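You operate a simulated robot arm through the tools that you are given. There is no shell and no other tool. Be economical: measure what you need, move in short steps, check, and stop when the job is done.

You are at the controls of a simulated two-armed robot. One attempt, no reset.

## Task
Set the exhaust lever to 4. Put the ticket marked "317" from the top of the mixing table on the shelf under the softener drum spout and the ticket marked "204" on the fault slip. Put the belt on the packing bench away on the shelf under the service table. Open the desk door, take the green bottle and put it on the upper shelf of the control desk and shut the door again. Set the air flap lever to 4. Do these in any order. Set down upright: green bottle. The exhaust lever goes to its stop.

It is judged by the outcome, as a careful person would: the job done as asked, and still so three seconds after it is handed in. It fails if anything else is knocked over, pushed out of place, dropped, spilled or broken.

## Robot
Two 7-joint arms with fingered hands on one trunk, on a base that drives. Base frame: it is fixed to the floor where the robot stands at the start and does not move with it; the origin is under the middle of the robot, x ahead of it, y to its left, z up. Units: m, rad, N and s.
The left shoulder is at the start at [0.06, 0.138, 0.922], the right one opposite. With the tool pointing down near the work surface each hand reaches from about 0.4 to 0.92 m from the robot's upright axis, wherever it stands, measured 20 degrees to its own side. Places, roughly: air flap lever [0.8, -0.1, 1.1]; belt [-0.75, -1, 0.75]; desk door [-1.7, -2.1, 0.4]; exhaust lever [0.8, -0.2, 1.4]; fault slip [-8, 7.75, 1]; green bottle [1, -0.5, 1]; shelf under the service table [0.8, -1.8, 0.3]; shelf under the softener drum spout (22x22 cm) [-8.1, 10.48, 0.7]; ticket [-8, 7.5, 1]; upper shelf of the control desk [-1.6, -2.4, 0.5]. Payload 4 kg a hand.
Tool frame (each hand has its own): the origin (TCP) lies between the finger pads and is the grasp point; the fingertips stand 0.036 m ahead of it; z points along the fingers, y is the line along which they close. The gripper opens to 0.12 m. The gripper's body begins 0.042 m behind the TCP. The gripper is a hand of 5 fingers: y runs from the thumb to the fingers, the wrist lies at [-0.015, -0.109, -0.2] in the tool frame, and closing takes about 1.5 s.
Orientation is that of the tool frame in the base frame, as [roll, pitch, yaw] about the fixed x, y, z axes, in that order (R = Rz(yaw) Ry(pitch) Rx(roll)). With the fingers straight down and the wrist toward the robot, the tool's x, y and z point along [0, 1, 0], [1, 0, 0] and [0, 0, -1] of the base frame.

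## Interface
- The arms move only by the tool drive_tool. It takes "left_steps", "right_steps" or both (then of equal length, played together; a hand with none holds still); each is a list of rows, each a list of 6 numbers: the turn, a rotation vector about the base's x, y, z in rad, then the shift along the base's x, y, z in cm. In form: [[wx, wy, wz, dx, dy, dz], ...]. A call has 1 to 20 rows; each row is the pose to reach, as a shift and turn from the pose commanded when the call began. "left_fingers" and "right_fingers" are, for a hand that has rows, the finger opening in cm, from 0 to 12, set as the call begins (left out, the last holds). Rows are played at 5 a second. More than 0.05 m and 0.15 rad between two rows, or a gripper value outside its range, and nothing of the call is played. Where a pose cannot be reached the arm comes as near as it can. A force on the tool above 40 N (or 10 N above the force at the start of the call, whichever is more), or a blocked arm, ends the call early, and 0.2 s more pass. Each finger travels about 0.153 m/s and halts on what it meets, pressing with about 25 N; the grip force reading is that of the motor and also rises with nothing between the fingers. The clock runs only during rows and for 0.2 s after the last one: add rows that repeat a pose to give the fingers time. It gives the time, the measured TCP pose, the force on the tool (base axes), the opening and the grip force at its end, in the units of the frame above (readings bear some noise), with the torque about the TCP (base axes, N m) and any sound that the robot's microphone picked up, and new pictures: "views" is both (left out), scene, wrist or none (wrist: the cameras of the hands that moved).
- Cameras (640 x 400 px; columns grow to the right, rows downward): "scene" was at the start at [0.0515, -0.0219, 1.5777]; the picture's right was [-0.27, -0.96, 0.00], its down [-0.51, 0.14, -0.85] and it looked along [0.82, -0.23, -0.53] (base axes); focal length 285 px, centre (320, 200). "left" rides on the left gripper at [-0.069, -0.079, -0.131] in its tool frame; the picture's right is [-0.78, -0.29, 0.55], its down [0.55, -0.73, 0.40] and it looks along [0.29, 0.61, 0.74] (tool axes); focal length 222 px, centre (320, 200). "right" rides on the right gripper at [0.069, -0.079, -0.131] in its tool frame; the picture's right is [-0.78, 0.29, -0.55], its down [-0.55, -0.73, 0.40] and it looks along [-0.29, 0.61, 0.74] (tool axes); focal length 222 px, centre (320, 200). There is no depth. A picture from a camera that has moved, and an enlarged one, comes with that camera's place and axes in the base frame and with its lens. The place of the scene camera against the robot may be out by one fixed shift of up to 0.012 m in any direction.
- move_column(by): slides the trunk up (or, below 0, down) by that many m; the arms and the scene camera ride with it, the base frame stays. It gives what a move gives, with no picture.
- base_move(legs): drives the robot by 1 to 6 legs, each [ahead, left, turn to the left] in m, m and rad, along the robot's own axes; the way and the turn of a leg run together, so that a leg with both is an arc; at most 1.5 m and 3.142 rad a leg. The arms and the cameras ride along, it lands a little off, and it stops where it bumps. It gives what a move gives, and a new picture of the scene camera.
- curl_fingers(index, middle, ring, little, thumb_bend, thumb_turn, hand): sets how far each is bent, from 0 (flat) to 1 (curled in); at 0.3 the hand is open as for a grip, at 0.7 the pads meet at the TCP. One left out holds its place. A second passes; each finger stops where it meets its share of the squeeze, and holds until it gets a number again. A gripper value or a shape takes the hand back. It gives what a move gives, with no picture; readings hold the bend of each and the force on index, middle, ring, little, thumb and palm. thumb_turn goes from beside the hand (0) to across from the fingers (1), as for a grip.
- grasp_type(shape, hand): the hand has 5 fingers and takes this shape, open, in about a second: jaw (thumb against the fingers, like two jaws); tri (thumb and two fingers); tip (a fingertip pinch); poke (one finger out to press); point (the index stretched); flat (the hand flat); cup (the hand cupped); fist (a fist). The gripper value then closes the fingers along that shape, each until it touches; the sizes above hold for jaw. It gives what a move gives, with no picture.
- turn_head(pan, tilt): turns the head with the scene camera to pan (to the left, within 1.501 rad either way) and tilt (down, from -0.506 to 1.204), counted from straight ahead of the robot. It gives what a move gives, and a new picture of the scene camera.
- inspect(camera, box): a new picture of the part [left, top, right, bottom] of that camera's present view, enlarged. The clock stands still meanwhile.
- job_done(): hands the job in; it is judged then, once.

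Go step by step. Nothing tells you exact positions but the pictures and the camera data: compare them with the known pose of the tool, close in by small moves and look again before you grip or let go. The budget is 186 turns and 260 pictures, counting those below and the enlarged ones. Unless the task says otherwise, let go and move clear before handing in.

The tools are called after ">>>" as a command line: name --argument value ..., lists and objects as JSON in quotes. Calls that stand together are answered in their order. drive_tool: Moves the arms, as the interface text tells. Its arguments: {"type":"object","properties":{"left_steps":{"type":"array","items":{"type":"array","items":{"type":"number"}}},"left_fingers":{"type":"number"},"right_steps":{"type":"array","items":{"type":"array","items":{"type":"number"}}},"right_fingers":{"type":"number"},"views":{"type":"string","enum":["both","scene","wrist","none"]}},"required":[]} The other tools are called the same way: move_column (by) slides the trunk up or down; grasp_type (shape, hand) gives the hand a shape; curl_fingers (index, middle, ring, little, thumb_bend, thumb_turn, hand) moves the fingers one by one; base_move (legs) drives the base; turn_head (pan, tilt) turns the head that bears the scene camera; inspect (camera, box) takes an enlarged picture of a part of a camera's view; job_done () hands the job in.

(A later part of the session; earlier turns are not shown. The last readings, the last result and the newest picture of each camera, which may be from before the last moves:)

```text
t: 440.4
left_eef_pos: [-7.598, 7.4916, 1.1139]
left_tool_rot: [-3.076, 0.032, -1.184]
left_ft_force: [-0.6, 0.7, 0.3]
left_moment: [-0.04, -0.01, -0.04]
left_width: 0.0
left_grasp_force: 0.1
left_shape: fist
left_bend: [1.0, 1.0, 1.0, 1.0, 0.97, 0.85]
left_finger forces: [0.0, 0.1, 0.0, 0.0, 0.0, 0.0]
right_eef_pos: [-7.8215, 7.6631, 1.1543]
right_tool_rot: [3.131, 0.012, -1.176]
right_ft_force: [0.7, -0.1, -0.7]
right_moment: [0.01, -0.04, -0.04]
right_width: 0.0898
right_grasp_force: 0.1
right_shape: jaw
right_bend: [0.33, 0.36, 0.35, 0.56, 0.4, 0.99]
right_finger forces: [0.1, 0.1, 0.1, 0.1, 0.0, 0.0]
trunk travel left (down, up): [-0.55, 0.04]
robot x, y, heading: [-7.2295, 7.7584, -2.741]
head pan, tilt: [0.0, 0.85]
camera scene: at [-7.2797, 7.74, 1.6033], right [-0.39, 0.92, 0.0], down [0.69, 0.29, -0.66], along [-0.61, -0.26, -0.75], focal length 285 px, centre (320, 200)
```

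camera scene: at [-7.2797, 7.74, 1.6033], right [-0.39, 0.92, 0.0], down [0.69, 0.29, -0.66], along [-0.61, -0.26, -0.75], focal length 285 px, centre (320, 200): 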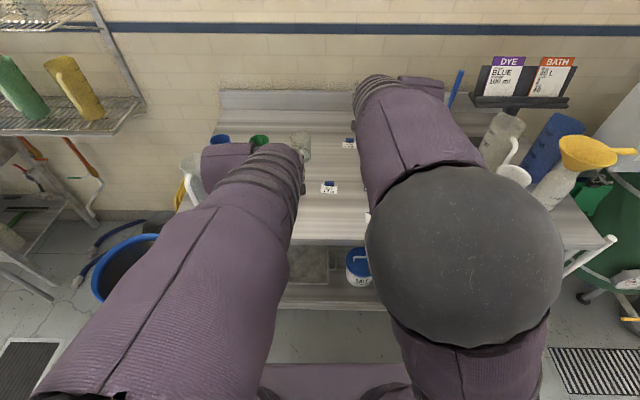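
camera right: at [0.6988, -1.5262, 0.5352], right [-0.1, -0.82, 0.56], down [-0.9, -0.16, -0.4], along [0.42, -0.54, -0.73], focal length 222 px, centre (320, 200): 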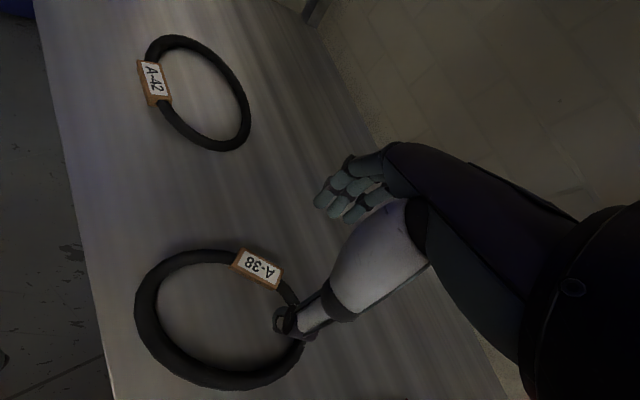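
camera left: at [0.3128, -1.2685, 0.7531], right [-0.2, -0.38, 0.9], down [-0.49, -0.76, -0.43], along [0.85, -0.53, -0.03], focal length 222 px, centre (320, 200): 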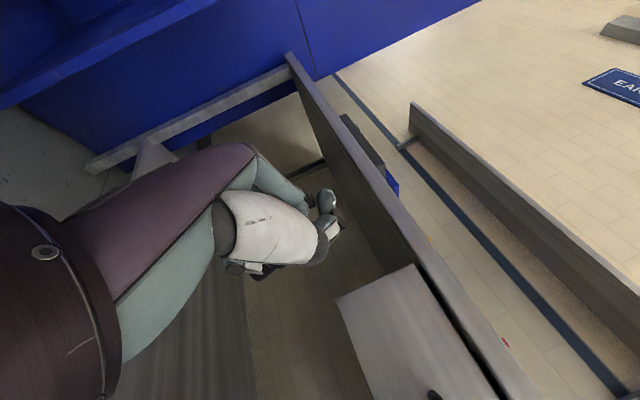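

By triangulation the table top is near z 0.94, ticket 317 at (-7.895, 7.513) and 204 at about (-7.834, 7.684), just under my right hand. I look through the right wrist camera.

>>> drive_tool --right_steps '[[0, 0, 0, -1.2, 2, -3], [0, 0, 0, -1.2, 2, -6], [0, 0, 0, -1.2, 2, -8], [0, 0, 0, -1.2, 2, -8]]' --right_fingers 12

```text
t: 441.4
left_eef_pos: [-7.5971, 7.4905, 1.1143]
left_tool_rot: [-3.075, 0.032, -1.184]
left_ft_force: [0.1, 0.7, -0.6]
left_moment: [0.01, 0.0, -0.02]
left_width: 0.0
left_grasp_force: 0.1
left_shape: fist
left_bend: [1.0, 1.0, 1.0, 1.0, 0.97, 0.85]
left_finger forces: [0.0, 0.0, 0.1, 0.1, 0.0, 0.0]
right_eef_pos: [-7.8339, 7.6813, 1.076]
right_tool_rot: [3.131, 0.012, -1.175]
right_ft_force: [0.4, -0.9, -0.3]
right_moment: [0.01, 0.01, -0.02]
right_width: 0.1197
right_grasp_force: 0.1
right_shape: jaw
right_bend: [0.3, 0.3, 0.3, 0.3, 0.3, 0.97]
right_finger forces: [0.0, 0.0, 0.1, 0.1, 0.1, 0.0]
trunk travel left (down, up): [-0.55, 0.04]
robot x, y, heading: [-7.2316, 7.7558, -2.739]
head pan, tilt: [0.0, 0.85]
camera scene: at [-7.2793, 7.7399, 1.6032], right [-0.39, 0.92, 0.0], down [0.69, 0.29, -0.66], along [-0.61, -0.26, -0.75], focal length 285 px, centre (320, 200)
camera right: at [-7.7319, 7.6491, 1.2053], right [-0.56, 0.61, 0.56], down [0.46, 0.79, -0.4], along [-0.69, 0.03, -0.73], focal length 222 px, centre (320, 200)
```

scene: 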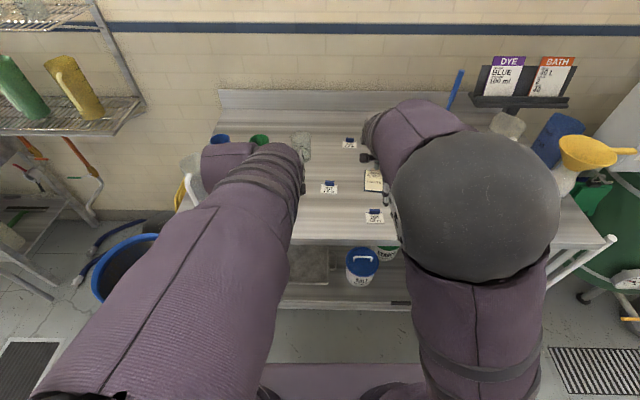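
right: 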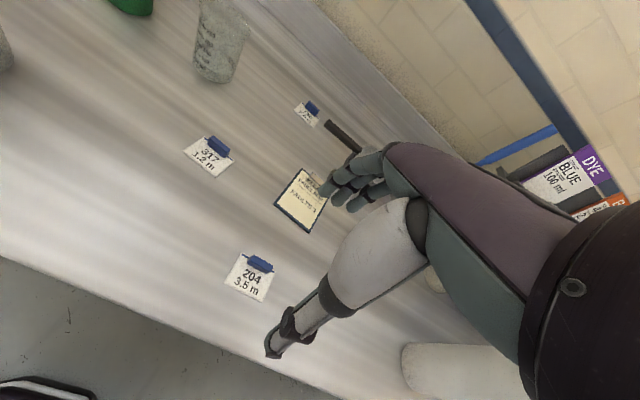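

Ticket 204's clip is at (-7.838, 7.675), right under the hand. I descend most of the way and check.

>>> drive_tool --right_steps '[[0, 0, 0, -0.3, -0.6, -3], [0, 0, 0, -0.3, -0.6, -6], [0, 0, 0, -0.3, -0.6, -8.5], [0, 0, 0, -0.3, -0.6, -8.5]]' --views "wrist"

```text
t: 442.4
left_eef_pos: [-7.5986, 7.4901, 1.1148]
left_tool_rot: [-3.075, 0.03, -1.185]
left_ft_force: [0.7, -0.6, -0.8]
left_moment: [0.01, -0.02, -0.01]
left_width: 0.0003
left_grasp_force: 0.0
left_shape: fist
left_bend: [1.0, 1.0, 1.0, 1.0, 0.97, 0.85]
left_finger forces: [0.0, 0.1, 0.0, 0.1, 0.0, 0.0]
right_eef_pos: [-7.8363, 7.676, 0.9911]
right_tool_rot: [3.13, 0.01, -1.175]
right_ft_force: [0.1, -0.4, 0.4]
right_moment: [0.03, 0.02, 0.04]
right_width: 0.1195
right_grasp_force: 0.1
right_shape: jaw
right_bend: [0.3, 0.3, 0.3, 0.3, 0.3, 0.97]
right_finger forces: [0.0, 0.1, 0.0, 0.1, 0.0, 0.1]
trunk travel left (down, up): [-0.55, 0.04]
robot x, y, heading: [-7.2299, 7.7596, -2.743]
head pan, tilt: [0.0, 0.85]
camera right: at [-7.7345, 7.6429, 1.1194], right [-0.56, 0.61, 0.56], down [0.46, 0.79, -0.4], along [-0.69, 0.03, -0.73], focal length 222 px, centre (320, 200)
```

right: 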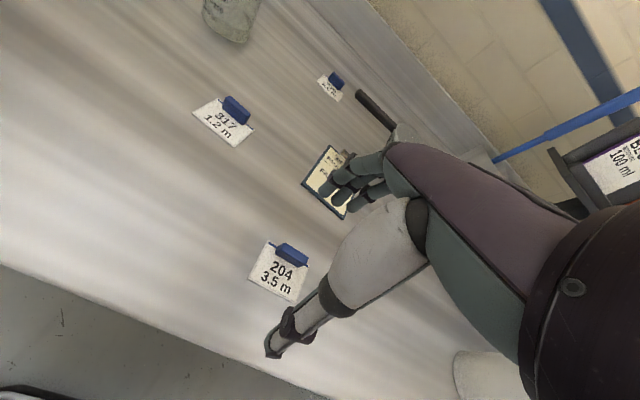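

The clip is in place between thumb and fingers; I narrow the opening to 7 cm to stay off the fault slip and lower in small steps.

>>> drive_tool --right_steps '[[0, 0, 0, 0, 0, 0], [0, 0, 0, 0, 0, 0], [0, 0, 0, 0, 0, -0.7], [0, 0, 0, 0, 0, -1.4], [0, 0, 0, 0, 0, -1.4]]' --right_fingers 7 --views "wrist"

```text
t: 443.6
left_eef_pos: [-7.5983, 7.4917, 1.1148]
left_tool_rot: [-3.075, 0.031, -1.185]
left_ft_force: [0.1, 0.5, 0.0]
left_moment: [0.01, -0.01, 0.01]
left_width: 0.0001
left_grasp_force: 0.1
left_shape: fist
left_bend: [1.0, 1.0, 1.0, 1.0, 0.97, 0.85]
left_finger forces: [0.1, 0.0, 0.0, 0.0, 0.0, 0.0]
right_eef_pos: [-7.8363, 7.6769, 0.9754]
right_tool_rot: [3.131, 0.012, -1.175]
right_ft_force: [0.2, 0.0, -0.7]
right_moment: [0.02, 0.03, -0.03]
right_width: 0.0703
right_grasp_force: 0.1
right_shape: jaw
right_bend: [0.38, 0.42, 0.41, 0.65, 0.49, 1.0]
right_finger forces: [0.1, 0.1, 0.0, 0.0, 0.0, 0.0]
trunk travel left (down, up): [-0.55, 0.04]
robot x, y, heading: [-7.2294, 7.757, -2.74]
head pan, tilt: [0.0, 0.85]
camera right: at [-7.7345, 7.6435, 1.1056], right [-0.56, 0.61, 0.56], down [0.46, 0.79, -0.4], along [-0.69, 0.03, -0.73], focal length 222 px, centre (320, 200)
```

right: 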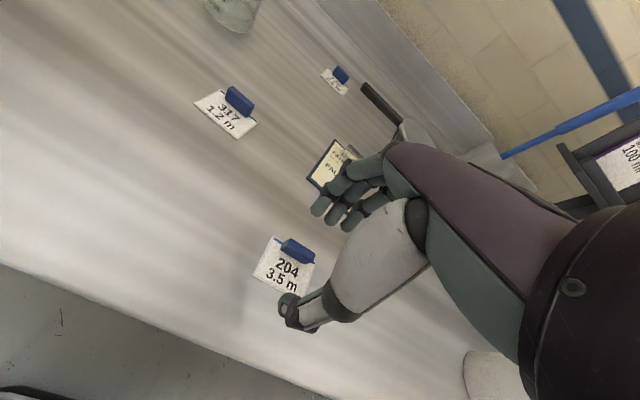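

>>> drive_tool --right_steps '[[0, 0, 0, -1, -0.4, -0.8], [0, 0, 0, -1, -0.4, -1.6], [0, 0, 0, -1, -0.4, -2.2], [0, 0, 0, -1, -0.4, -2.2]]' --views "wrist"

```text
t: 444.6
left_eef_pos: [-7.5988, 7.4905, 1.1141]
left_tool_rot: [-3.077, 0.031, -1.183]
left_ft_force: [-1.2, 0.3, 1.2]
left_moment: [-0.02, 0.01, 0.04]
left_width: 0.0
left_grasp_force: 0.0
left_shape: fist
left_bend: [1.0, 1.0, 1.0, 1.0, 0.97, 0.85]
left_finger forces: [0.0, 0.1, 0.0, 0.0, 0.0, 0.1]
right_eef_pos: [-7.8458, 7.6726, 0.9538]
right_tool_rot: [3.133, 0.013, -1.175]
right_ft_force: [0.3, 0.3, 0.4]
right_moment: [-0.02, 0.01, 0.01]
right_width: 0.0703
right_grasp_force: 0.1
right_shape: jaw
right_bend: [0.38, 0.42, 0.41, 0.65, 0.49, 1.0]
right_finger forces: [0.1, 0.1, 0.0, 0.0, 0.0, 0.1]
trunk travel left (down, up): [-0.55, 0.04]
robot x, y, heading: [-7.2299, 7.7563, -2.738]
head pan, tilt: [0.0, 0.85]
camera right: at [-7.7441, 7.6397, 1.0827], right [-0.56, 0.61, 0.56], down [0.46, 0.79, -0.4], along [-0.69, 0.03, -0.73], focal length 222 px, centre (320, 200)
```

right: 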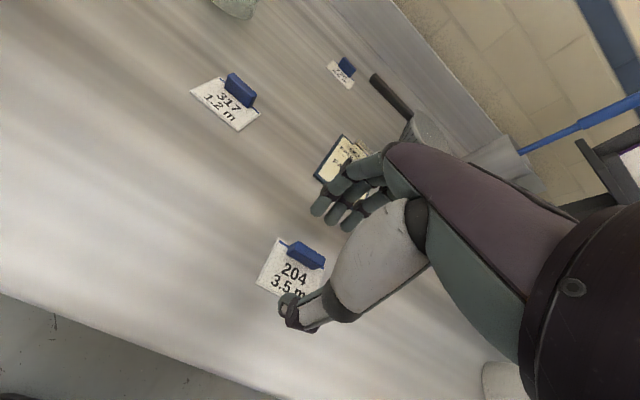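

>>> drive_tool --right_steps '[[0, 0, 0, 0, 0, -0.5], [0, 0, 0, 0, 0, -1], [0, 0, 0, 0, 0, -1.4], [0, 0, 0, 0, 0, -1.4]]' --views "wrist"

```text
t: 445.6
left_eef_pos: [-7.5986, 7.4907, 1.1146]
left_tool_rot: [-3.074, 0.031, -1.182]
left_ft_force: [0.2, 0.8, 0.4]
left_moment: [0.0, 0.03, 0.0]
left_width: 0.0
left_grasp_force: 0.0
left_shape: fist
left_bend: [1.0, 1.0, 1.0, 1.0, 0.97, 0.85]
left_finger forces: [0.0, 0.0, 0.0, 0.1, 0.0, 0.1]
right_eef_pos: [-7.846, 7.6742, 0.939]
right_tool_rot: [3.132, 0.013, -1.175]
right_ft_force: [1.2, -0.5, 1.2]
right_moment: [0.01, 0.0, 0.02]
right_width: 0.07
right_grasp_force: 0.0
right_shape: jaw
right_bend: [0.38, 0.42, 0.41, 0.65, 0.49, 1.0]
right_finger forces: [0.1, 0.0, 0.0, 0.0, 0.0, 0.0]
trunk travel left (down, up): [-0.55, 0.04]
robot x, y, heading: [-7.2301, 7.7539, -2.743]
head pan, tilt: [0.0, 0.85]
camera right: at [-7.7441, 7.6397, 1.069], right [-0.56, 0.61, 0.56], down [0.46, 0.79, -0.4], along [-0.69, 0.03, -0.73], focal length 222 px, centre (320, 200)
```

right: 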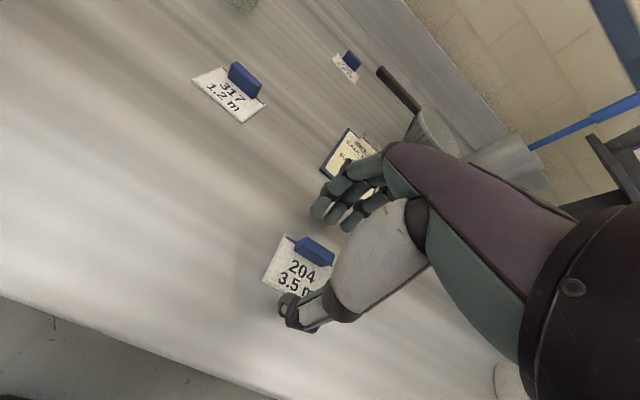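

>>> drive_tool --right_steps '[[0, 0, 0, 0, 0, -0.4], [0, 0, 0, 0, 0, -0.8], [0, 0, 0, 0, 0, -1.2], [0, 0, 0, 0, 0, -1.2]]' --views "wrist"

```text
t: 446.3
left_eef_pos: [-7.5968, 7.4912, 1.1146]
left_tool_rot: [-3.075, 0.031, -1.185]
left_ft_force: [0.2, 0.4, -0.2]
left_moment: [0.0, -0.02, 0.01]
left_width: 0.0001
left_grasp_force: 0.1
left_shape: fist
left_bend: [1.0, 1.0, 1.0, 1.0, 0.97, 0.85]
left_finger forces: [0.0, 0.1, 0.1, 0.0, 0.1, 0.1]
right_eef_pos: [-7.8501, 7.6723, 0.9367]
right_tool_rot: [3.117, 0.01, -1.175]
right_ft_force: [4.0, 1.8, 23.3]
right_moment: [0.49, -1.25, 0.05]
right_width: 0.074
right_grasp_force: 0.0
right_shape: jaw
right_bend: [0.39, 0.42, 0.41, 0.65, 0.45, 1.0]
right_finger forces: [0.1, 0.0, 0.0, 0.1, 23.2, 0.1]
trunk travel left (down, up): [-0.55, 0.04]
robot x, y, heading: [-7.232, 7.7546, -2.744]
head pan, tilt: [0.0, 0.85]
stopped in row 3 (right hand): the force on the tool passed its limit at 46 N (the readings are from after the stop); the commanded pose is now the measured one
camera right: at [-7.746, 7.6389, 1.065], right [-0.56, 0.61, 0.56], down [0.46, 0.79, -0.41], along [-0.69, 0.03, -0.72], focal length 222 px, centre (320, 200)
```

right: 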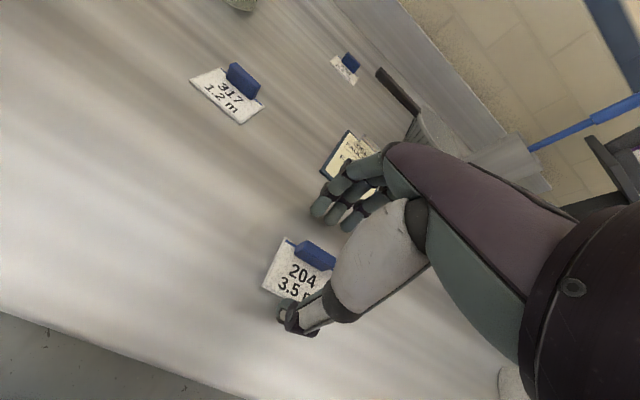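

The thumb touches the table at this height (table near z 0.90). I ease up 3 mm and close on the clip.

>>> drive_tool --right_steps '[[0, 0, 0, 0, 0, 0.2], [0, 0, 0, 0, 0, 0.2], [0, 0, 0, 0, 0, 0.2], [0, 0, 0, 0, 0, 0.2], [0, 0, 0, 0, 0, 0.2], [0, 0, 0, 0, 0, 0.2]]' --right_fingers 0 --views "wrist"

```text
t: 447.7
left_eef_pos: [-7.5963, 7.4907, 1.1157]
left_tool_rot: [-3.077, 0.031, -1.186]
left_ft_force: [-0.1, -0.5, -0.7]
left_moment: [0.01, 0.03, 0.01]
left_width: 0.0
left_grasp_force: 0.1
left_shape: fist
left_bend: [1.0, 1.0, 1.0, 1.0, 0.97, 0.85]
left_finger forces: [0.1, 0.0, 0.0, 0.1, 0.0, 0.0]
right_eef_pos: [-7.8483, 7.6703, 0.9369]
right_tool_rot: [3.12, 0.011, -1.173]
right_ft_force: [2.0, 0.8, 16.4]
right_moment: [0.31, -0.71, -0.04]
right_width: 0.0329
right_grasp_force: 25.3
right_shape: jaw
right_bend: [0.7, 0.7, 0.7, 0.66, 0.48, 1.0]
right_finger forces: [10.4, 7.1, 2.2, 0.1, 30.8, 0.0]
trunk travel left (down, up): [-0.55, 0.04]
robot x, y, heading: [-7.2311, 7.7571, -2.749]
head pan, tilt: [0.0, 0.85]
camera right: at [-7.745, 7.6386, 1.0656], right [-0.56, 0.61, 0.56], down [0.46, 0.79, -0.41], along [-0.69, 0.03, -0.72], focal length 222 px, centre (320, 200)
```

right: 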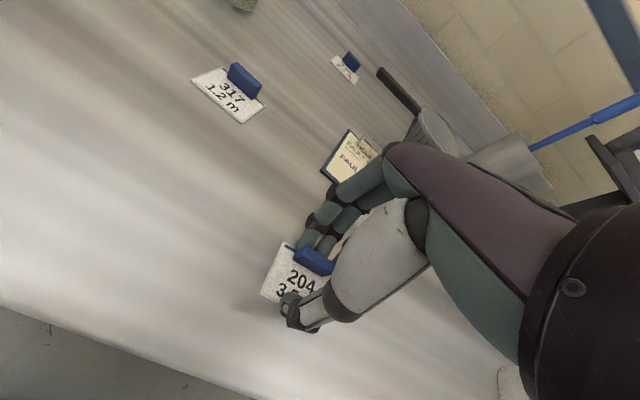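

The thumb is pressed on the table short of the clip. I raise the hand slightly so it can swing in and close fully.

>>> drive_tool --right_steps '[[0, 0, 0, 0, 0, 0.3], [0, 0, 0, 0, 0, 0.5], [0, 0, 0, 0, 0, 0.7], [0, 0, 0, 0, 0, 0.7], [0, 0, 0, 0, 0, 0.7], [0, 0, 0, 0, 0, 0.7]]' --right_fingers 0 --views "wrist"

```text
t: 449.1
left_eef_pos: [-7.5983, 7.4897, 1.1137]
left_tool_rot: [-3.075, 0.032, -1.184]
left_ft_force: [0.0, -0.5, 0.2]
left_moment: [-0.03, 0.04, -0.02]
left_width: 0.0
left_grasp_force: 0.0
left_shape: fist
left_bend: [1.0, 1.0, 1.0, 1.0, 0.97, 0.85]
left_finger forces: [0.0, 0.1, 0.1, 0.0, 0.0, 0.1]
right_eef_pos: [-7.8497, 7.6726, 0.9437]
right_tool_rot: [3.122, 0.01, -1.174]
right_ft_force: [-0.9, -0.4, -0.2]
right_moment: [0.0, -0.03, 0.01]
right_width: 0.0329
right_grasp_force: 24.7
right_shape: jaw
right_bend: [0.7, 0.7, 0.7, 0.66, 0.48, 1.0]
right_finger forces: [10.6, 8.8, 1.9, 0.1, 21.9, 0.0]
trunk travel left (down, up): [-0.55, 0.04]
robot x, y, heading: [-7.2306, 7.7561, -2.742]
head pan, tilt: [0.0, 0.85]
camera right: at [-7.7461, 7.6396, 1.0721], right [-0.56, 0.61, 0.56], down [0.46, 0.79, -0.41], along [-0.69, 0.03, -0.72], focal length 222 px, centre (320, 200)
```

right: 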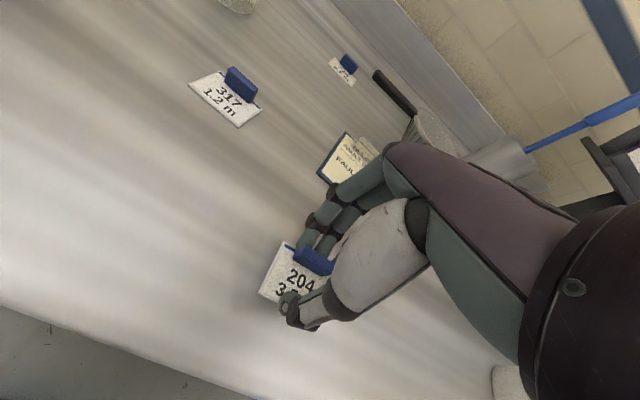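

The grip force holds (22 N) with the hand clear of the table, so the ticket seems held between block and card edge. I lift a little to verify.

>>> drive_tool --right_steps '[[0, 0, 0, 0, 0, 1.5], [0, 0, 0, 0, 0, 3], [0, 0, 0, 0, 0, 5], [0, 0, 0, 0, 0, 6]]' --views "wrist"

```text
t: 450.1
left_eef_pos: [-7.5979, 7.4899, 1.1136]
left_tool_rot: [-3.075, 0.031, -1.184]
left_ft_force: [0.5, 0.1, -0.1]
left_moment: [0.02, -0.01, -0.04]
left_width: 0.0
left_grasp_force: 0.1
left_shape: fist
left_bend: [1.0, 1.0, 1.0, 1.0, 0.97, 0.85]
left_finger forces: [0.0, 0.0, 0.1, 0.0, 0.0, 0.0]
right_eef_pos: [-7.848, 7.6719, 1.0037]
right_tool_rot: [3.122, 0.011, -1.175]
right_ft_force: [0.5, 0.1, -0.3]
right_moment: [-0.02, 0.02, 0.01]
right_width: 0.0327
right_grasp_force: 25.4
right_shape: jaw
right_bend: [0.7, 0.7, 0.7, 0.66, 0.48, 1.0]
right_finger forces: [10.6, 9.1, 1.8, 0.1, 21.5, 0.1]
trunk travel left (down, up): [-0.55, 0.04]
robot x, y, heading: [-7.2282, 7.7584, -2.744]
head pan, tilt: [0.0, 0.85]
camera right: at [-7.7457, 7.6394, 1.1317], right [-0.56, 0.61, 0.56], down [0.46, 0.79, -0.41], along [-0.69, 0.03, -0.72], focal length 222 px, centre (320, 200)
```

right: 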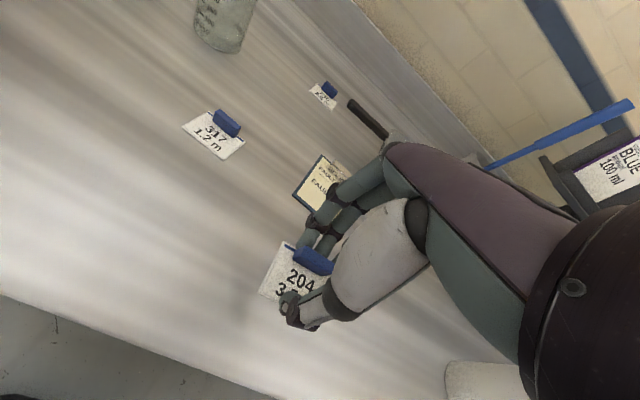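

The ticket 204 comes along. The slip centre is about (-7.98, 7.64); I carry the ticket over it.

>>> drive_tool --right_steps '[[0, 0, 0, -4, -1.1, 0], [0, 0, 0, -8, -2.2, 0], [0, 0, 0, -11.5, -3.1, 0], [0, 0, 0, -14.2, -3.8, 0], [0, 0, 0, -14.2, -3.8, -1.5], [0, 0, 0, -14.2, -3.8, -3], [0, 0, 0, -14.2, -3.8, -3]]'

```text
t: 450.9
left_eef_pos: [-7.5912, 7.4705, 1.1101]
left_tool_rot: [-3.073, 0.025, -1.138]
left_ft_force: [-7.9, -7.1, -5.1]
left_moment: [0.78, -1.16, 0.56]
left_width: 0.0
left_grasp_force: 0.1
left_shape: fist
left_bend: [1.0, 1.0, 1.0, 1.0, 0.97, 0.85]
left_finger forces: [0.1, 0.1, 0.0, 0.1, 0.0, 0.0]
right_eef_pos: [-7.9528, 7.6445, 1.0222]
right_tool_rot: [3.097, -0.024, -1.186]
right_ft_force: [0.5, 0.8, 1.0]
right_moment: [-0.01, -0.02, 0.01]
right_width: 0.0282
right_grasp_force: 25.1
right_shape: jaw
right_bend: [0.7, 0.7, 0.7, 0.66, 0.56, 1.0]
right_finger forces: [7.6, 2.5, 0.3, 0.0, 10.2, 0.1]
right hand out of reach, approached as far as the arm can: row 3, 4
trunk travel left (down, up): [-0.55, 0.04]
robot x, y, heading: [-7.2282, 7.7546, -2.743]
head pan, tilt: [0.0, 0.85]
stopped in row 4 (left hand): the force on the tool passed its limit at 243 N (the readings are from after the stop); the commanded pose is now the measured one
camera scene: at [-7.2789, 7.7398, 1.6033], right [-0.39, 0.92, 0.0], down [0.69, 0.29, -0.66], along [-0.61, -0.26, -0.75], focal length 285 px, centre (320, 200)
camera right: at [-7.849, 7.6155, 1.1506], right [-0.55, 0.64, 0.54], down [0.46, 0.77, -0.44], along [-0.7, 0.01, -0.72], focal length 222 px, centre (320, 200)
```

scene: 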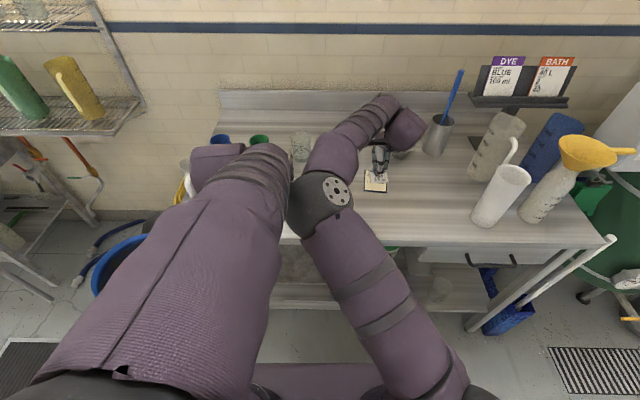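
right: 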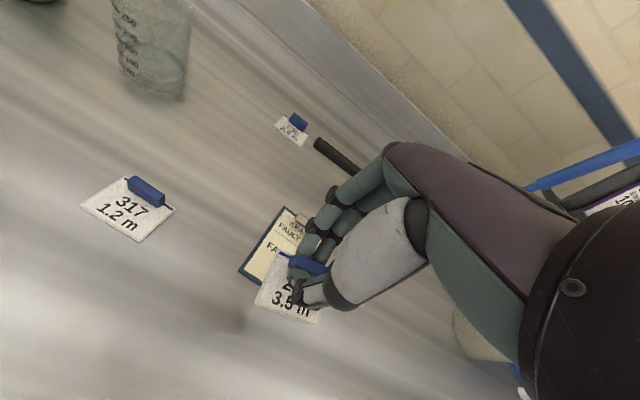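

The right elbow swung over and bumped my left arm; the ticket is still held. I move the left arm back and left out of the way.

>>> drive_tool --left_steps '[[0, 0, 0, 1, -2, 1], [0, 0, 0, 2, -4, 2], [0, 0, 0, 4, -6, 3], [0, 0, 0, 7, -8, 4], [0, 0, 0, 10, -9, 5], [0, 0, 0, 13, -10, 5]]' --views "scene"

>>> inspect --camera "right" --box '[200, 150, 440, 350]'

```text
t: 452.3
left_eef_pos: [-7.4627, 7.3705, 1.1598]
left_tool_rot: [-3.074, 0.022, -1.141]
left_ft_force: [0.1, -0.4, 0.0]
left_moment: [-0.01, 0.0, 0.05]
left_width: 0.0
left_grasp_force: 0.2
left_shape: fist
left_bend: [1.0, 1.0, 1.0, 1.0, 0.97, 0.85]
left_finger forces: [0.0, 0.0, 0.0, 0.0, 0.0, 0.0]
right_eef_pos: [-7.9533, 7.6455, 1.0197]
right_tool_rot: [3.1, -0.02, -1.189]
right_ft_force: [0.4, 0.8, -0.2]
right_moment: [0.01, 0.01, 0.03]
right_width: 0.0285
right_grasp_force: 24.6
right_shape: jaw
right_bend: [0.7, 0.7, 0.7, 0.66, 0.56, 1.0]
right_finger forces: [7.5, 2.5, 0.3, 0.0, 10.2, 0.0]
trunk travel left (down, up): [-0.55, 0.04]
robot x, y, heading: [-7.2286, 7.7572, -2.747]
head pan, tilt: [0.0, 0.85]
camera scene: at [-7.2794, 7.7399, 1.6032], right [-0.39, 0.92, 0.0], down [0.69, 0.29, -0.66], along [-0.61, -0.26, -0.75], focal length 285 px, centre (320, 200)
```

scene: 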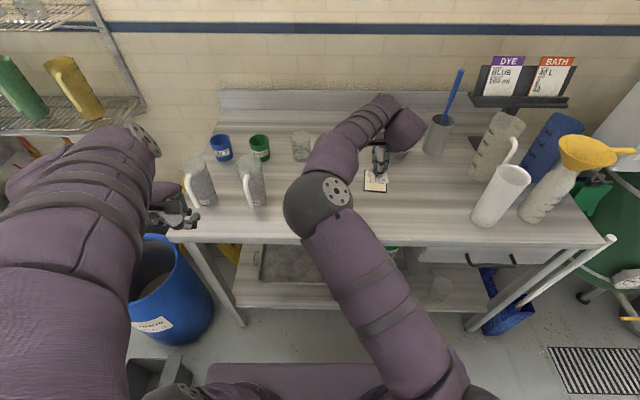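

```text
2.00 times, centred on (320, 250) of right
camera zoom: at [-7.8494, 7.6158, 1.1497], right [-0.55, 0.64, 0.54], down [0.46, 0.77, -0.44], along [-0.7, 0.01, -0.72], focal length 444 px, centre (320, 100)
```

zoom: 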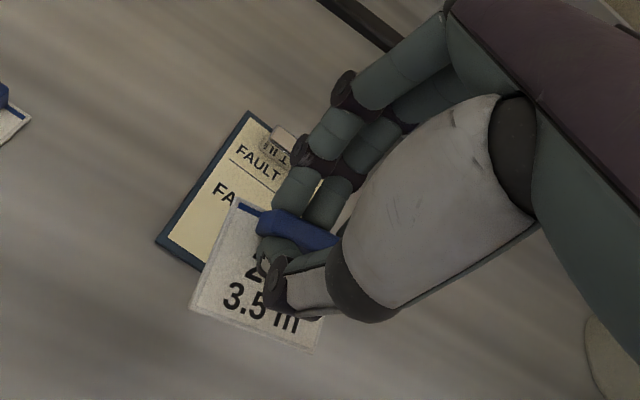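

The ticket hangs from its clip, and all items still stand. I shift the base 5 cm forward so the ticket is above the slip, then lower with the trunk.

>>> base_move --legs '[[0.05, -0.01, 0]]'

>>> move_column --by -0.045

>>> inspect --camera "right" --box '[200, 150, 440, 350]'

```text
t: 453.2
left_eef_pos: [-7.5151, 7.3613, 1.1585]
left_tool_rot: [-3.07, 0.023, -1.14]
left_ft_force: [-0.4, -0.4, 0.4]
left_moment: [-0.03, -0.05, 0.01]
left_width: 0.0001
left_grasp_force: 0.0
left_shape: fist
left_bend: [1.0, 1.0, 1.0, 1.0, 0.97, 0.85]
left_finger forces: [0.0, 0.0, 0.0, 0.0, 0.0, 0.0]
right_eef_pos: [-8.006, 7.6354, 1.0191]
right_tool_rot: [3.102, -0.023, -1.188]
right_ft_force: [0.2, 0.0, -0.2]
right_moment: [-0.03, 0.02, -0.01]
right_width: 0.0284
right_grasp_force: 25.2
right_shape: jaw
right_bend: [0.7, 0.7, 0.7, 0.66, 0.56, 1.0]
right_finger forces: [7.6, 2.4, 0.3, 0.0, 10.2, 0.0]
trunk travel left (down, up): [-0.55, 0.04]
robot x, y, heading: [-7.28, 7.7447, -2.74]
head pan, tilt: [0.0, 0.85]
camera scene: at [-7.3323, 7.7295, 1.6031], right [-0.39, 0.92, 0.0], down [0.69, 0.29, -0.66], along [-0.61, -0.26, -0.75], focal length 285 px, centre (320, 200)
```

scene: 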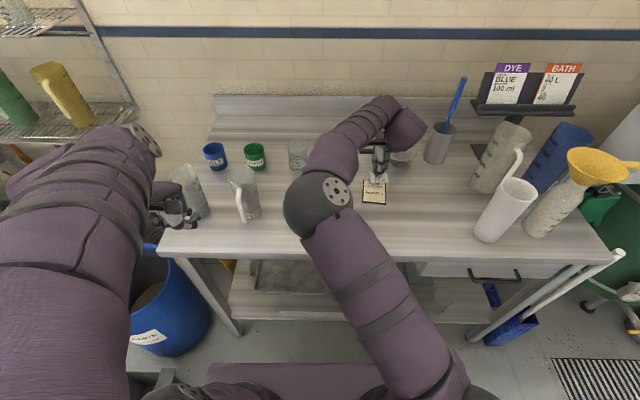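

```text
t: 454.1
left_eef_pos: [-7.5135, 7.3614, 1.115]
left_tool_rot: [-3.073, 0.022, -1.139]
left_ft_force: [0.0, -0.2, -0.1]
left_moment: [0.02, -0.03, 0.02]
left_width: 0.0
left_grasp_force: 0.0
left_shape: fist
left_bend: [1.0, 1.0, 1.0, 1.0, 0.97, 0.85]
left_finger forces: [0.0, 0.0, 0.1, 0.1, 0.1, 0.0]
right_eef_pos: [-8.0034, 7.6342, 0.9761]
right_tool_rot: [3.098, -0.024, -1.188]
right_ft_force: [-0.3, 0.0, 0.0]
right_moment: [-0.02, -0.01, 0.03]
right_width: 0.0285
right_grasp_force: 25.4
right_shape: jaw
right_bend: [0.7, 0.7, 0.7, 0.66, 0.56, 1.0]
right_finger forces: [7.6, 2.5, 0.3, 0.0, 10.2, 0.0]
trunk travel left (down, up): [-0.505, 0.085]
robot x, y, heading: [-7.2778, 7.7484, -2.747]
head pan, tilt: [0.0, 0.85]
```

```text
2.00 times, centred on (320, 250) of right
camera zoom: at [-7.8998, 7.6057, 1.1046], right [-0.55, 0.64, 0.54], down [0.46, 0.77, -0.44], along [-0.7, 0.01, -0.72], focal length 444 px, centre (320, 100)
```

zoom: 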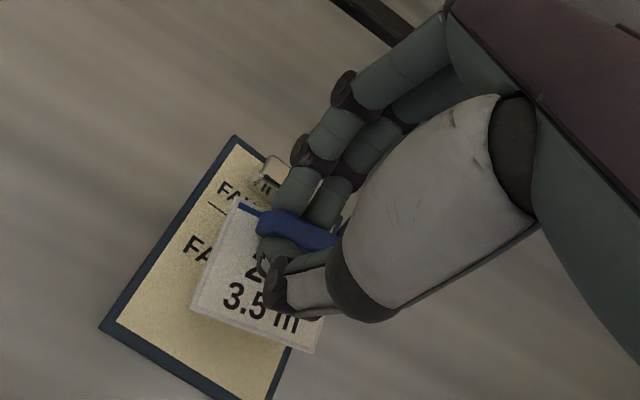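

The ticket hangs over the slip, slightly near its clip. I draw it back 1.2 cm and lower on.

>>> drive_tool --right_steps '[[0, 0, 0, 0.6, 0.2, 0], [0, 0, 0, 1.2, 0.4, 0], [0, 0, 0, 1.2, 0.4, 0]]' --views "none"

>>> move_column --by -0.02

>>> inspect --camera "right" --box '[200, 150, 440, 350]'

```text
t: 454.9
left_eef_pos: [-7.5142, 7.3605, 1.1144]
left_tool_rot: [-3.074, 0.023, -1.139]
left_ft_force: [-0.4, -1.1, 0.2]
left_moment: [-0.01, -0.02, 0.01]
left_width: 0.0
left_grasp_force: 0.0
left_shape: fist
left_bend: [1.0, 1.0, 1.0, 1.0, 0.97, 0.85]
left_finger forces: [0.1, 0.0, 0.0, 0.0, 0.1, 0.0]
right_eef_pos: [-7.9912, 7.64, 0.9754]
right_tool_rot: [3.099, -0.021, -1.186]
right_ft_force: [-0.3, -0.1, 0.3]
right_moment: [-0.01, -0.02, 0.01]
right_width: 0.0284
right_grasp_force: 25.2
right_shape: jaw
right_bend: [0.7, 0.7, 0.7, 0.66, 0.56, 1.0]
right_finger forces: [7.5, 2.6, 0.3, 0.0, 10.2, 0.0]
trunk travel left (down, up): [-0.505, 0.085]
robot x, y, heading: [-7.2814, 7.7441, -2.744]
head pan, tilt: [0.0, 0.85]
```

```text
t: 455.6
left_eef_pos: [-7.5122, 7.3621, 1.0958]
left_tool_rot: [-3.074, 0.022, -1.14]
left_ft_force: [-0.1, -0.2, 0.3]
left_moment: [0.01, -0.02, 0.01]
left_width: 0.0001
left_grasp_force: 0.1
left_shape: fist
left_bend: [1.0, 1.0, 1.0, 1.0, 0.97, 0.85]
left_finger forces: [0.0, 0.0, 0.0, 0.0, 0.0, 0.1]
right_eef_pos: [-7.9913, 7.6393, 0.9566]
right_tool_rot: [3.1, -0.023, -1.188]
right_ft_force: [-0.3, -0.2, 0.1]
right_moment: [-0.01, -0.03, -0.05]
right_width: 0.0283
right_grasp_force: 25.1
right_shape: jaw
right_bend: [0.7, 0.7, 0.7, 0.66, 0.56, 1.0]
right_finger forces: [7.5, 2.6, 0.3, 0.1, 10.2, 0.0]
trunk travel left (down, up): [-0.485, 0.105]
robot x, y, heading: [-7.28, 7.7439, -2.74]
head pan, tilt: [0.0, 0.85]
```

```text
2.00 times, centred on (320, 250) of right
camera zoom: at [-7.8877, 7.6099, 1.0845], right [-0.55, 0.64, 0.54], down [0.46, 0.77, -0.44], along [-0.7, 0.01, -0.72], focal length 444 px, centre (320, 100)
```

zoom: 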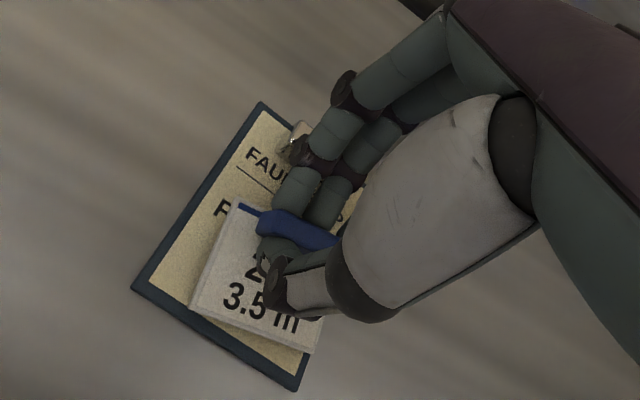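

>>> move_column --by -0.008

>>> inspect --camera "right" --box '[200, 150, 440, 350]'

```text
t: 456.2
left_eef_pos: [-7.5141, 7.3622, 1.0874]
left_tool_rot: [-3.072, 0.022, -1.14]
left_ft_force: [1.3, -0.2, 0.5]
left_moment: [-0.01, 0.01, 0.02]
left_width: 0.0001
left_grasp_force: 0.0
left_shape: fist
left_bend: [1.0, 1.0, 1.0, 1.0, 0.97, 0.85]
left_finger forces: [0.1, 0.0, 0.0, 0.0, 0.0, 0.0]
right_eef_pos: [-7.9928, 7.6382, 0.9476]
right_tool_rot: [3.099, -0.023, -1.189]
right_ft_force: [-0.5, 0.3, 0.7]
right_moment: [0.03, -0.02, -0.02]
right_width: 0.0281
right_grasp_force: 24.8
right_shape: jaw
right_bend: [0.7, 0.7, 0.7, 0.66, 0.56, 1.0]
right_finger forces: [7.0, 2.6, 0.4, 0.1, 9.5, 0.0]
trunk travel left (down, up): [-0.477, 0.113]
robot x, y, heading: [-7.2784, 7.7471, -2.74]
head pan, tilt: [0.0, 0.85]
```

```text
2.00 times, centred on (320, 250) of right
camera zoom: at [-7.8878, 7.6099, 1.0766], right [-0.55, 0.64, 0.54], down [0.46, 0.77, -0.44], along [-0.7, 0.01, -0.72], focal length 444 px, centre (320, 100)
```

zoom: 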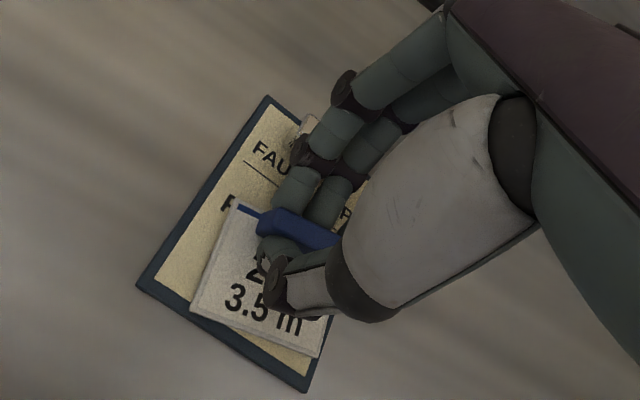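

>>> move_column --by -0.003

>>> drive_tool --right_steps '[[0, 0, 0, 0, 0, 0], [0, 0, 0, 0, 0, 0], [0, 0, 0, 0, 0, 0]]' --right_fingers 4.2 --views "wrist"

```text
t: 456.7
left_eef_pos: [-7.5134, 7.3616, 1.0839]
left_tool_rot: [-3.074, 0.023, -1.141]
left_ft_force: [-0.2, 0.3, 0.1]
left_moment: [-0.01, -0.01, -0.02]
left_width: 0.0001
left_grasp_force: 0.1
left_shape: fist
left_bend: [1.0, 1.0, 1.0, 1.0, 0.97, 0.85]
left_finger forces: [0.0, 0.0, 0.0, 0.0, 0.0, 0.0]
right_eef_pos: [-7.9906, 7.6388, 0.945]
right_tool_rot: [3.097, -0.02, -1.187]
right_ft_force: [-0.9, 0.3, 2.6]
right_moment: [0.03, -0.11, 0.02]
right_width: 0.028
right_grasp_force: 25.0
right_shape: jaw
right_bend: [0.7, 0.7, 0.7, 0.66, 0.56, 1.0]
right_finger forces: [7.2, 2.8, 0.4, 0.0, 12.9, 0.2]
trunk travel left (down, up): [-0.474, 0.116]
robot x, y, heading: [-7.2789, 7.7466, -2.742]
head pan, tilt: [0.0, 0.85]
```

```text
t: 457.5
left_eef_pos: [-7.5124, 7.3632, 1.084]
left_tool_rot: [-3.073, 0.024, -1.14]
left_ft_force: [0.6, 0.1, 0.2]
left_moment: [-0.03, 0.0, -0.02]
left_width: 0.0001
left_grasp_force: 0.1
left_shape: fist
left_bend: [1.0, 1.0, 1.0, 1.0, 0.97, 0.85]
left_finger forces: [0.0, 0.0, 0.0, 0.0, 0.0, 0.0]
right_eef_pos: [-7.9914, 7.639, 0.9457]
right_tool_rot: [3.1, -0.023, -1.187]
right_ft_force: [0.8, -0.3, -0.3]
right_moment: [-0.02, 0.01, 0.03]
right_width: 0.0419
right_grasp_force: 0.0
right_shape: jaw
right_bend: [0.49, 0.52, 0.51, 0.71, 0.66, 1.0]
right_finger forces: [0.0, 0.0, 0.1, 0.1, 0.0, 0.0]
trunk travel left (down, up): [-0.474, 0.116]
robot x, y, heading: [-7.2787, 7.7473, -2.747]
head pan, tilt: [0.0, 0.85]
camera right: at [-7.8878, 7.6099, 1.0734], right [-0.55, 0.64, 0.54], down [0.46, 0.77, -0.44], along [-0.7, 0.01, -0.72], focal length 222 px, centre (320, 200)
```

right: 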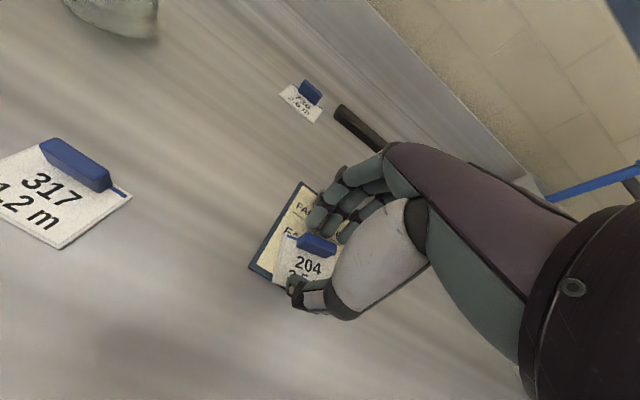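

Released; 204 lies on the slip. I raise the trunk to lift the hand clear.

>>> move_column --by 0.1

>>> inspect --camera "right" --box '[0, 0, 640, 400]'

```text
t: 458.8
left_eef_pos: [-7.514, 7.3619, 1.1847]
left_tool_rot: [-3.075, 0.024, -1.14]
left_ft_force: [-0.2, 0.3, -0.1]
left_moment: [-0.02, -0.04, -0.03]
left_width: 0.0
left_grasp_force: 0.1
left_shape: fist
left_bend: [1.0, 1.0, 1.0, 1.0, 0.97, 0.85]
left_finger forces: [0.0, 0.0, 0.0, 0.1, 0.0, 0.0]
right_eef_pos: [-7.9915, 7.639, 1.0454]
right_tool_rot: [3.099, -0.023, -1.187]
right_ft_force: [-0.4, 0.3, 0.2]
right_moment: [-0.01, 0.0, -0.02]
right_width: 0.042
right_grasp_force: 0.0
right_shape: jaw
right_bend: [0.49, 0.52, 0.51, 0.71, 0.66, 1.0]
right_finger forces: [0.0, 0.0, 0.0, 0.0, 0.0, 0.0]
trunk travel left (down, up): [-0.574, 0.016]
robot x, y, heading: [-7.2795, 7.7461, -2.745]
head pan, tilt: [0.0, 0.85]
```

```text
1.00 times, centred on (320, 200) of right (not enlarged: the box is as wide or as high as the picture)
camera zoom: at [-7.888, 7.6098, 1.1733], right [-0.55, 0.64, 0.54], down [0.46, 0.77, -0.44], along [-0.7, 0.01, -0.72], focal length 222 px, centre (320, 200)
```

zoom: 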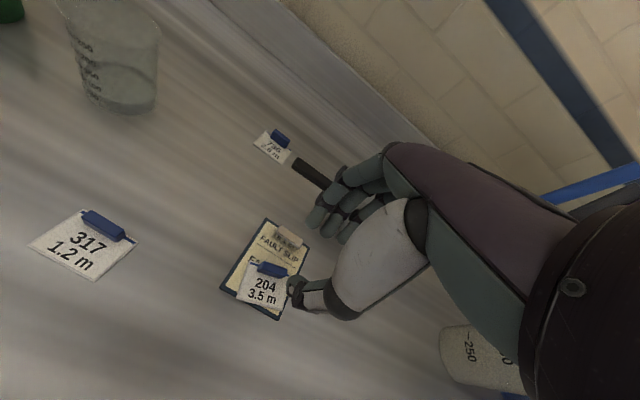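

Ticket 204 lies on the fault slip. Next is 317 at about (-7.907, 7.506): I draw the right hand back and shift the base left.

>>> drive_tool --right_steps '[[0, 0, 0, 2.5, 0.6, 2], [0, 0, 0, 5, 1.2, 4], [0, 0, 0, 7.5, 1.8, 6], [0, 0, 0, 9.6, 2.3, 7], [0, 0, 0, 9.6, 2.3, 7]]' --right_fingers 12 --views "none"

>>> base_move --legs '[[-0.07, 0.15, 0]]'

>>> inspect --camera "right" --box '[0, 0, 640, 400]'

```text
t: 460.0
left_eef_pos: [-7.5136, 7.3612, 1.1832]
left_tool_rot: [-3.074, 0.023, -1.14]
left_ft_force: [1.1, -0.4, 0.2]
left_moment: [0.02, 0.0, 0.04]
left_width: 0.0
left_grasp_force: 0.1
left_shape: fist
left_bend: [1.0, 1.0, 1.0, 1.0, 0.97, 0.85]
left_finger forces: [0.1, 0.0, 0.1, 0.0, 0.0, 0.0]
right_eef_pos: [-7.896, 7.6614, 1.1155]
right_tool_rot: [3.099, -0.021, -1.186]
right_ft_force: [0.6, -0.3, -0.4]
right_moment: [0.0, 0.01, -0.03]
right_width: 0.1192
right_grasp_force: 0.1
right_shape: jaw
right_bend: [0.3, 0.3, 0.3, 0.3, 0.3, 0.97]
right_finger forces: [0.0, 0.0, 0.0, 0.1, 0.1, 0.0]
trunk travel left (down, up): [-0.574, 0.016]
robot x, y, heading: [-7.2781, 7.7451, -2.745]
head pan, tilt: [0.0, 0.85]
```

```text
t: 461.5
left_eef_pos: [-7.3889, 7.2507, 1.1838]
left_tool_rot: [-3.074, 0.026, -1.141]
left_ft_force: [0.5, -1.1, 0.2]
left_moment: [0.01, -0.01, 0.0]
left_width: 0.0
left_grasp_force: 0.0
left_shape: fist
left_bend: [1.0, 1.0, 1.0, 1.0, 0.97, 0.85]
left_finger forces: [0.0, 0.0, 0.1, 0.1, 0.1, 0.1]
right_eef_pos: [-7.7714, 7.5501, 1.116]
right_tool_rot: [3.098, -0.022, -1.187]
right_ft_force: [0.3, -0.3, -0.3]
right_moment: [0.02, -0.02, -0.02]
right_width: 0.1197
right_grasp_force: 0.0
right_shape: jaw
right_bend: [0.3, 0.3, 0.3, 0.3, 0.3, 0.97]
right_finger forces: [0.0, 0.1, 0.0, 0.0, 0.0, 0.1]
trunk travel left (down, up): [-0.574, 0.016]
robot x, y, heading: [-7.1572, 7.6348, -2.742]
head pan, tilt: [0.0, 0.85]
camera scene: at [-7.2044, 7.6176, 1.6273], right [-0.39, 0.92, 0.0], down [0.69, 0.29, -0.66], along [-0.61, -0.25, -0.75], focal length 285 px, centre (320, 200)
```

scene: 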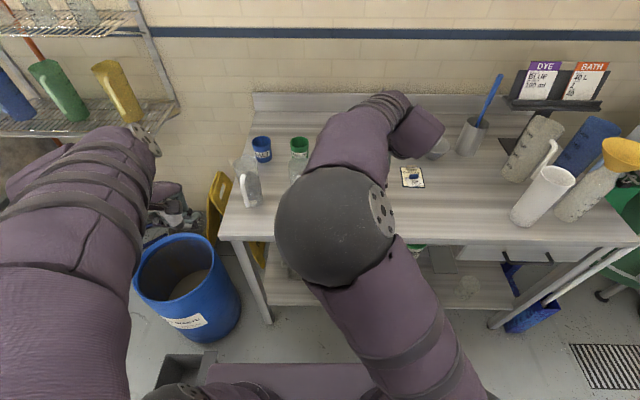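

```text
1.00 times, centred on (320, 200) of right (not enlarged: the box is as wide or as high as the picture)
camera zoom: at [-7.6675, 7.5208, 1.2447], right [-0.55, 0.64, 0.54], down [0.46, 0.77, -0.44], along [-0.7, 0.01, -0.72], focal length 222 px, centre (320, 200)
```

zoom: 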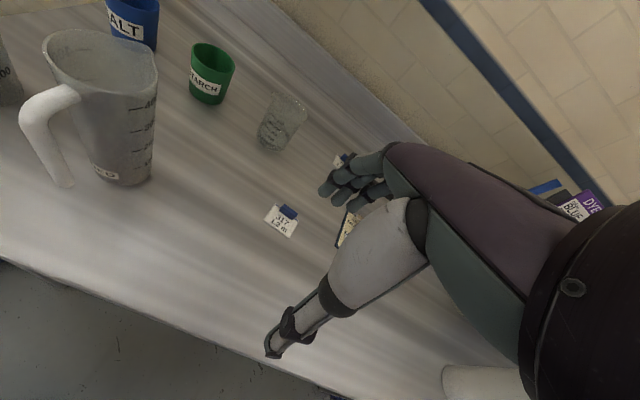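

317's clip is at (-7.908, 7.503), straight ahead of the hand. I go forward and then lower over it.

>>> base_move --legs '[[0.105, 0, 0]]'

>>> drive_tool --right_steps '[[0, 0, 0, -2, -0.8, -3], [0, 0, 0, -3.6, -1.2, -6], [0, 0, 0, -3.6, -1.2, -9], [0, 0, 0, -3.6, -1.2, -12], [0, 0, 0, -3.6, -1.2, -14.5], [0, 0, 0, -3.6, -1.2, -14.5]]' --right_fingers 8

```text
t: 462.6
left_eef_pos: [-7.4905, 7.2084, 1.1837]
left_tool_rot: [-3.072, 0.024, -1.14]
left_ft_force: [-1.5, -0.8, -0.2]
left_moment: [0.03, 0.0, 0.0]
left_width: 0.0
left_grasp_force: 0.1
left_shape: fist
left_bend: [1.0, 1.0, 1.0, 1.0, 0.97, 0.85]
left_finger forces: [0.0, 0.0, 0.1, 0.0, 0.0, 0.1]
right_eef_pos: [-7.8735, 7.5089, 1.115]
right_tool_rot: [3.102, -0.023, -1.187]
right_ft_force: [-0.2, -0.2, -0.5]
right_moment: [0.01, 0.01, 0.0]
right_width: 0.1199
right_grasp_force: 0.1
right_shape: jaw
right_bend: [0.3, 0.3, 0.3, 0.3, 0.3, 0.97]
right_finger forces: [0.0, 0.0, 0.0, 0.0, 0.1, 0.0]
trunk travel left (down, up): [-0.574, 0.016]
robot x, y, heading: [-7.2535, 7.5955, -2.742]
head pan, tilt: [0.0, 0.85]
camera scene: at [-7.3072, 7.576, 1.6271], right [-0.39, 0.92, 0.0], down [0.69, 0.29, -0.66], along [-0.61, -0.26, -0.75], focal length 285 px, centre (320, 200)
```

scene: 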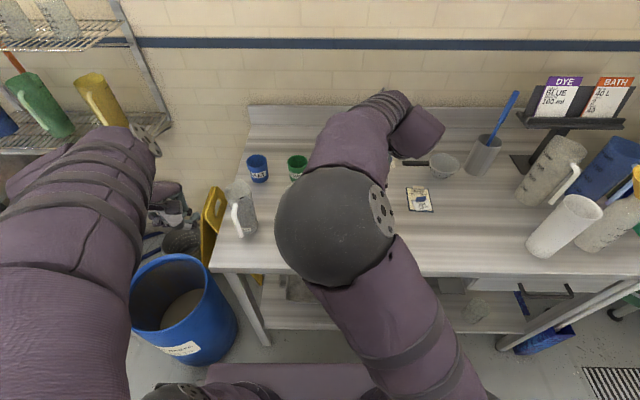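

```text
t: 464.0
left_eef_pos: [-7.4885, 7.21, 1.1848]
left_tool_rot: [-3.073, 0.022, -1.142]
left_ft_force: [0.5, -0.4, -0.5]
left_moment: [-0.03, 0.01, -0.02]
left_width: 0.0
left_grasp_force: 0.0
left_shape: fist
left_bend: [1.0, 1.0, 1.0, 1.0, 0.97, 0.85]
left_finger forces: [0.1, 0.1, 0.0, 0.0, 0.1, 0.0]
right_eef_pos: [-7.9093, 7.4965, 0.9718]
right_tool_rot: [3.097, -0.021, -1.188]
right_ft_force: [0.5, 0.8, 0.4]
right_moment: [-0.04, 0.03, 0.03]
right_width: 0.0805
right_grasp_force: 0.1
right_shape: jaw
right_bend: [0.36, 0.39, 0.38, 0.61, 0.43, 0.99]
right_finger forces: [0.0, 0.0, 0.1, 0.1, 0.1, 0.1]
trunk travel left (down, up): [-0.574, 0.016]
robot x, y, heading: [-7.2565, 7.5947, -2.74]
head pan, tilt: [0.0, 0.85]
camera scene: at [-7.3051, 7.5775, 1.6273], right [-0.39, 0.92, 0.0], down [0.69, 0.29, -0.66], along [-0.61, -0.26, -0.75], focal length 285 px, centre (320, 200)
camera right: at [-7.8051, 7.4676, 1.1001], right [-0.55, 0.64, 0.54], down [0.46, 0.77, -0.44], along [-0.7, 0.01, -0.72], focal length 222 px, centre (320, 200)
```

scene: 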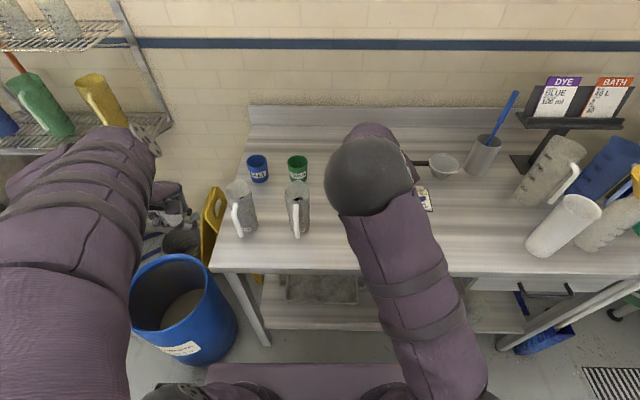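
right: 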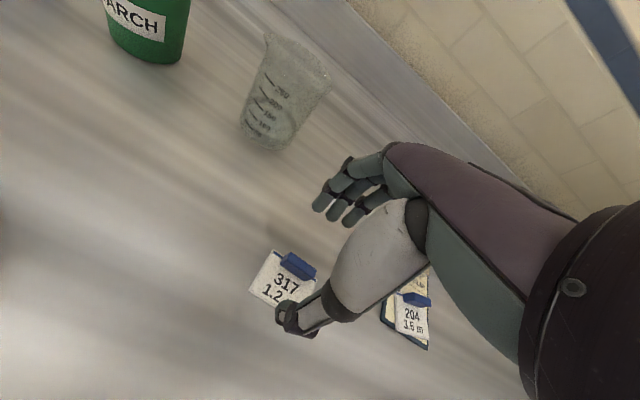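

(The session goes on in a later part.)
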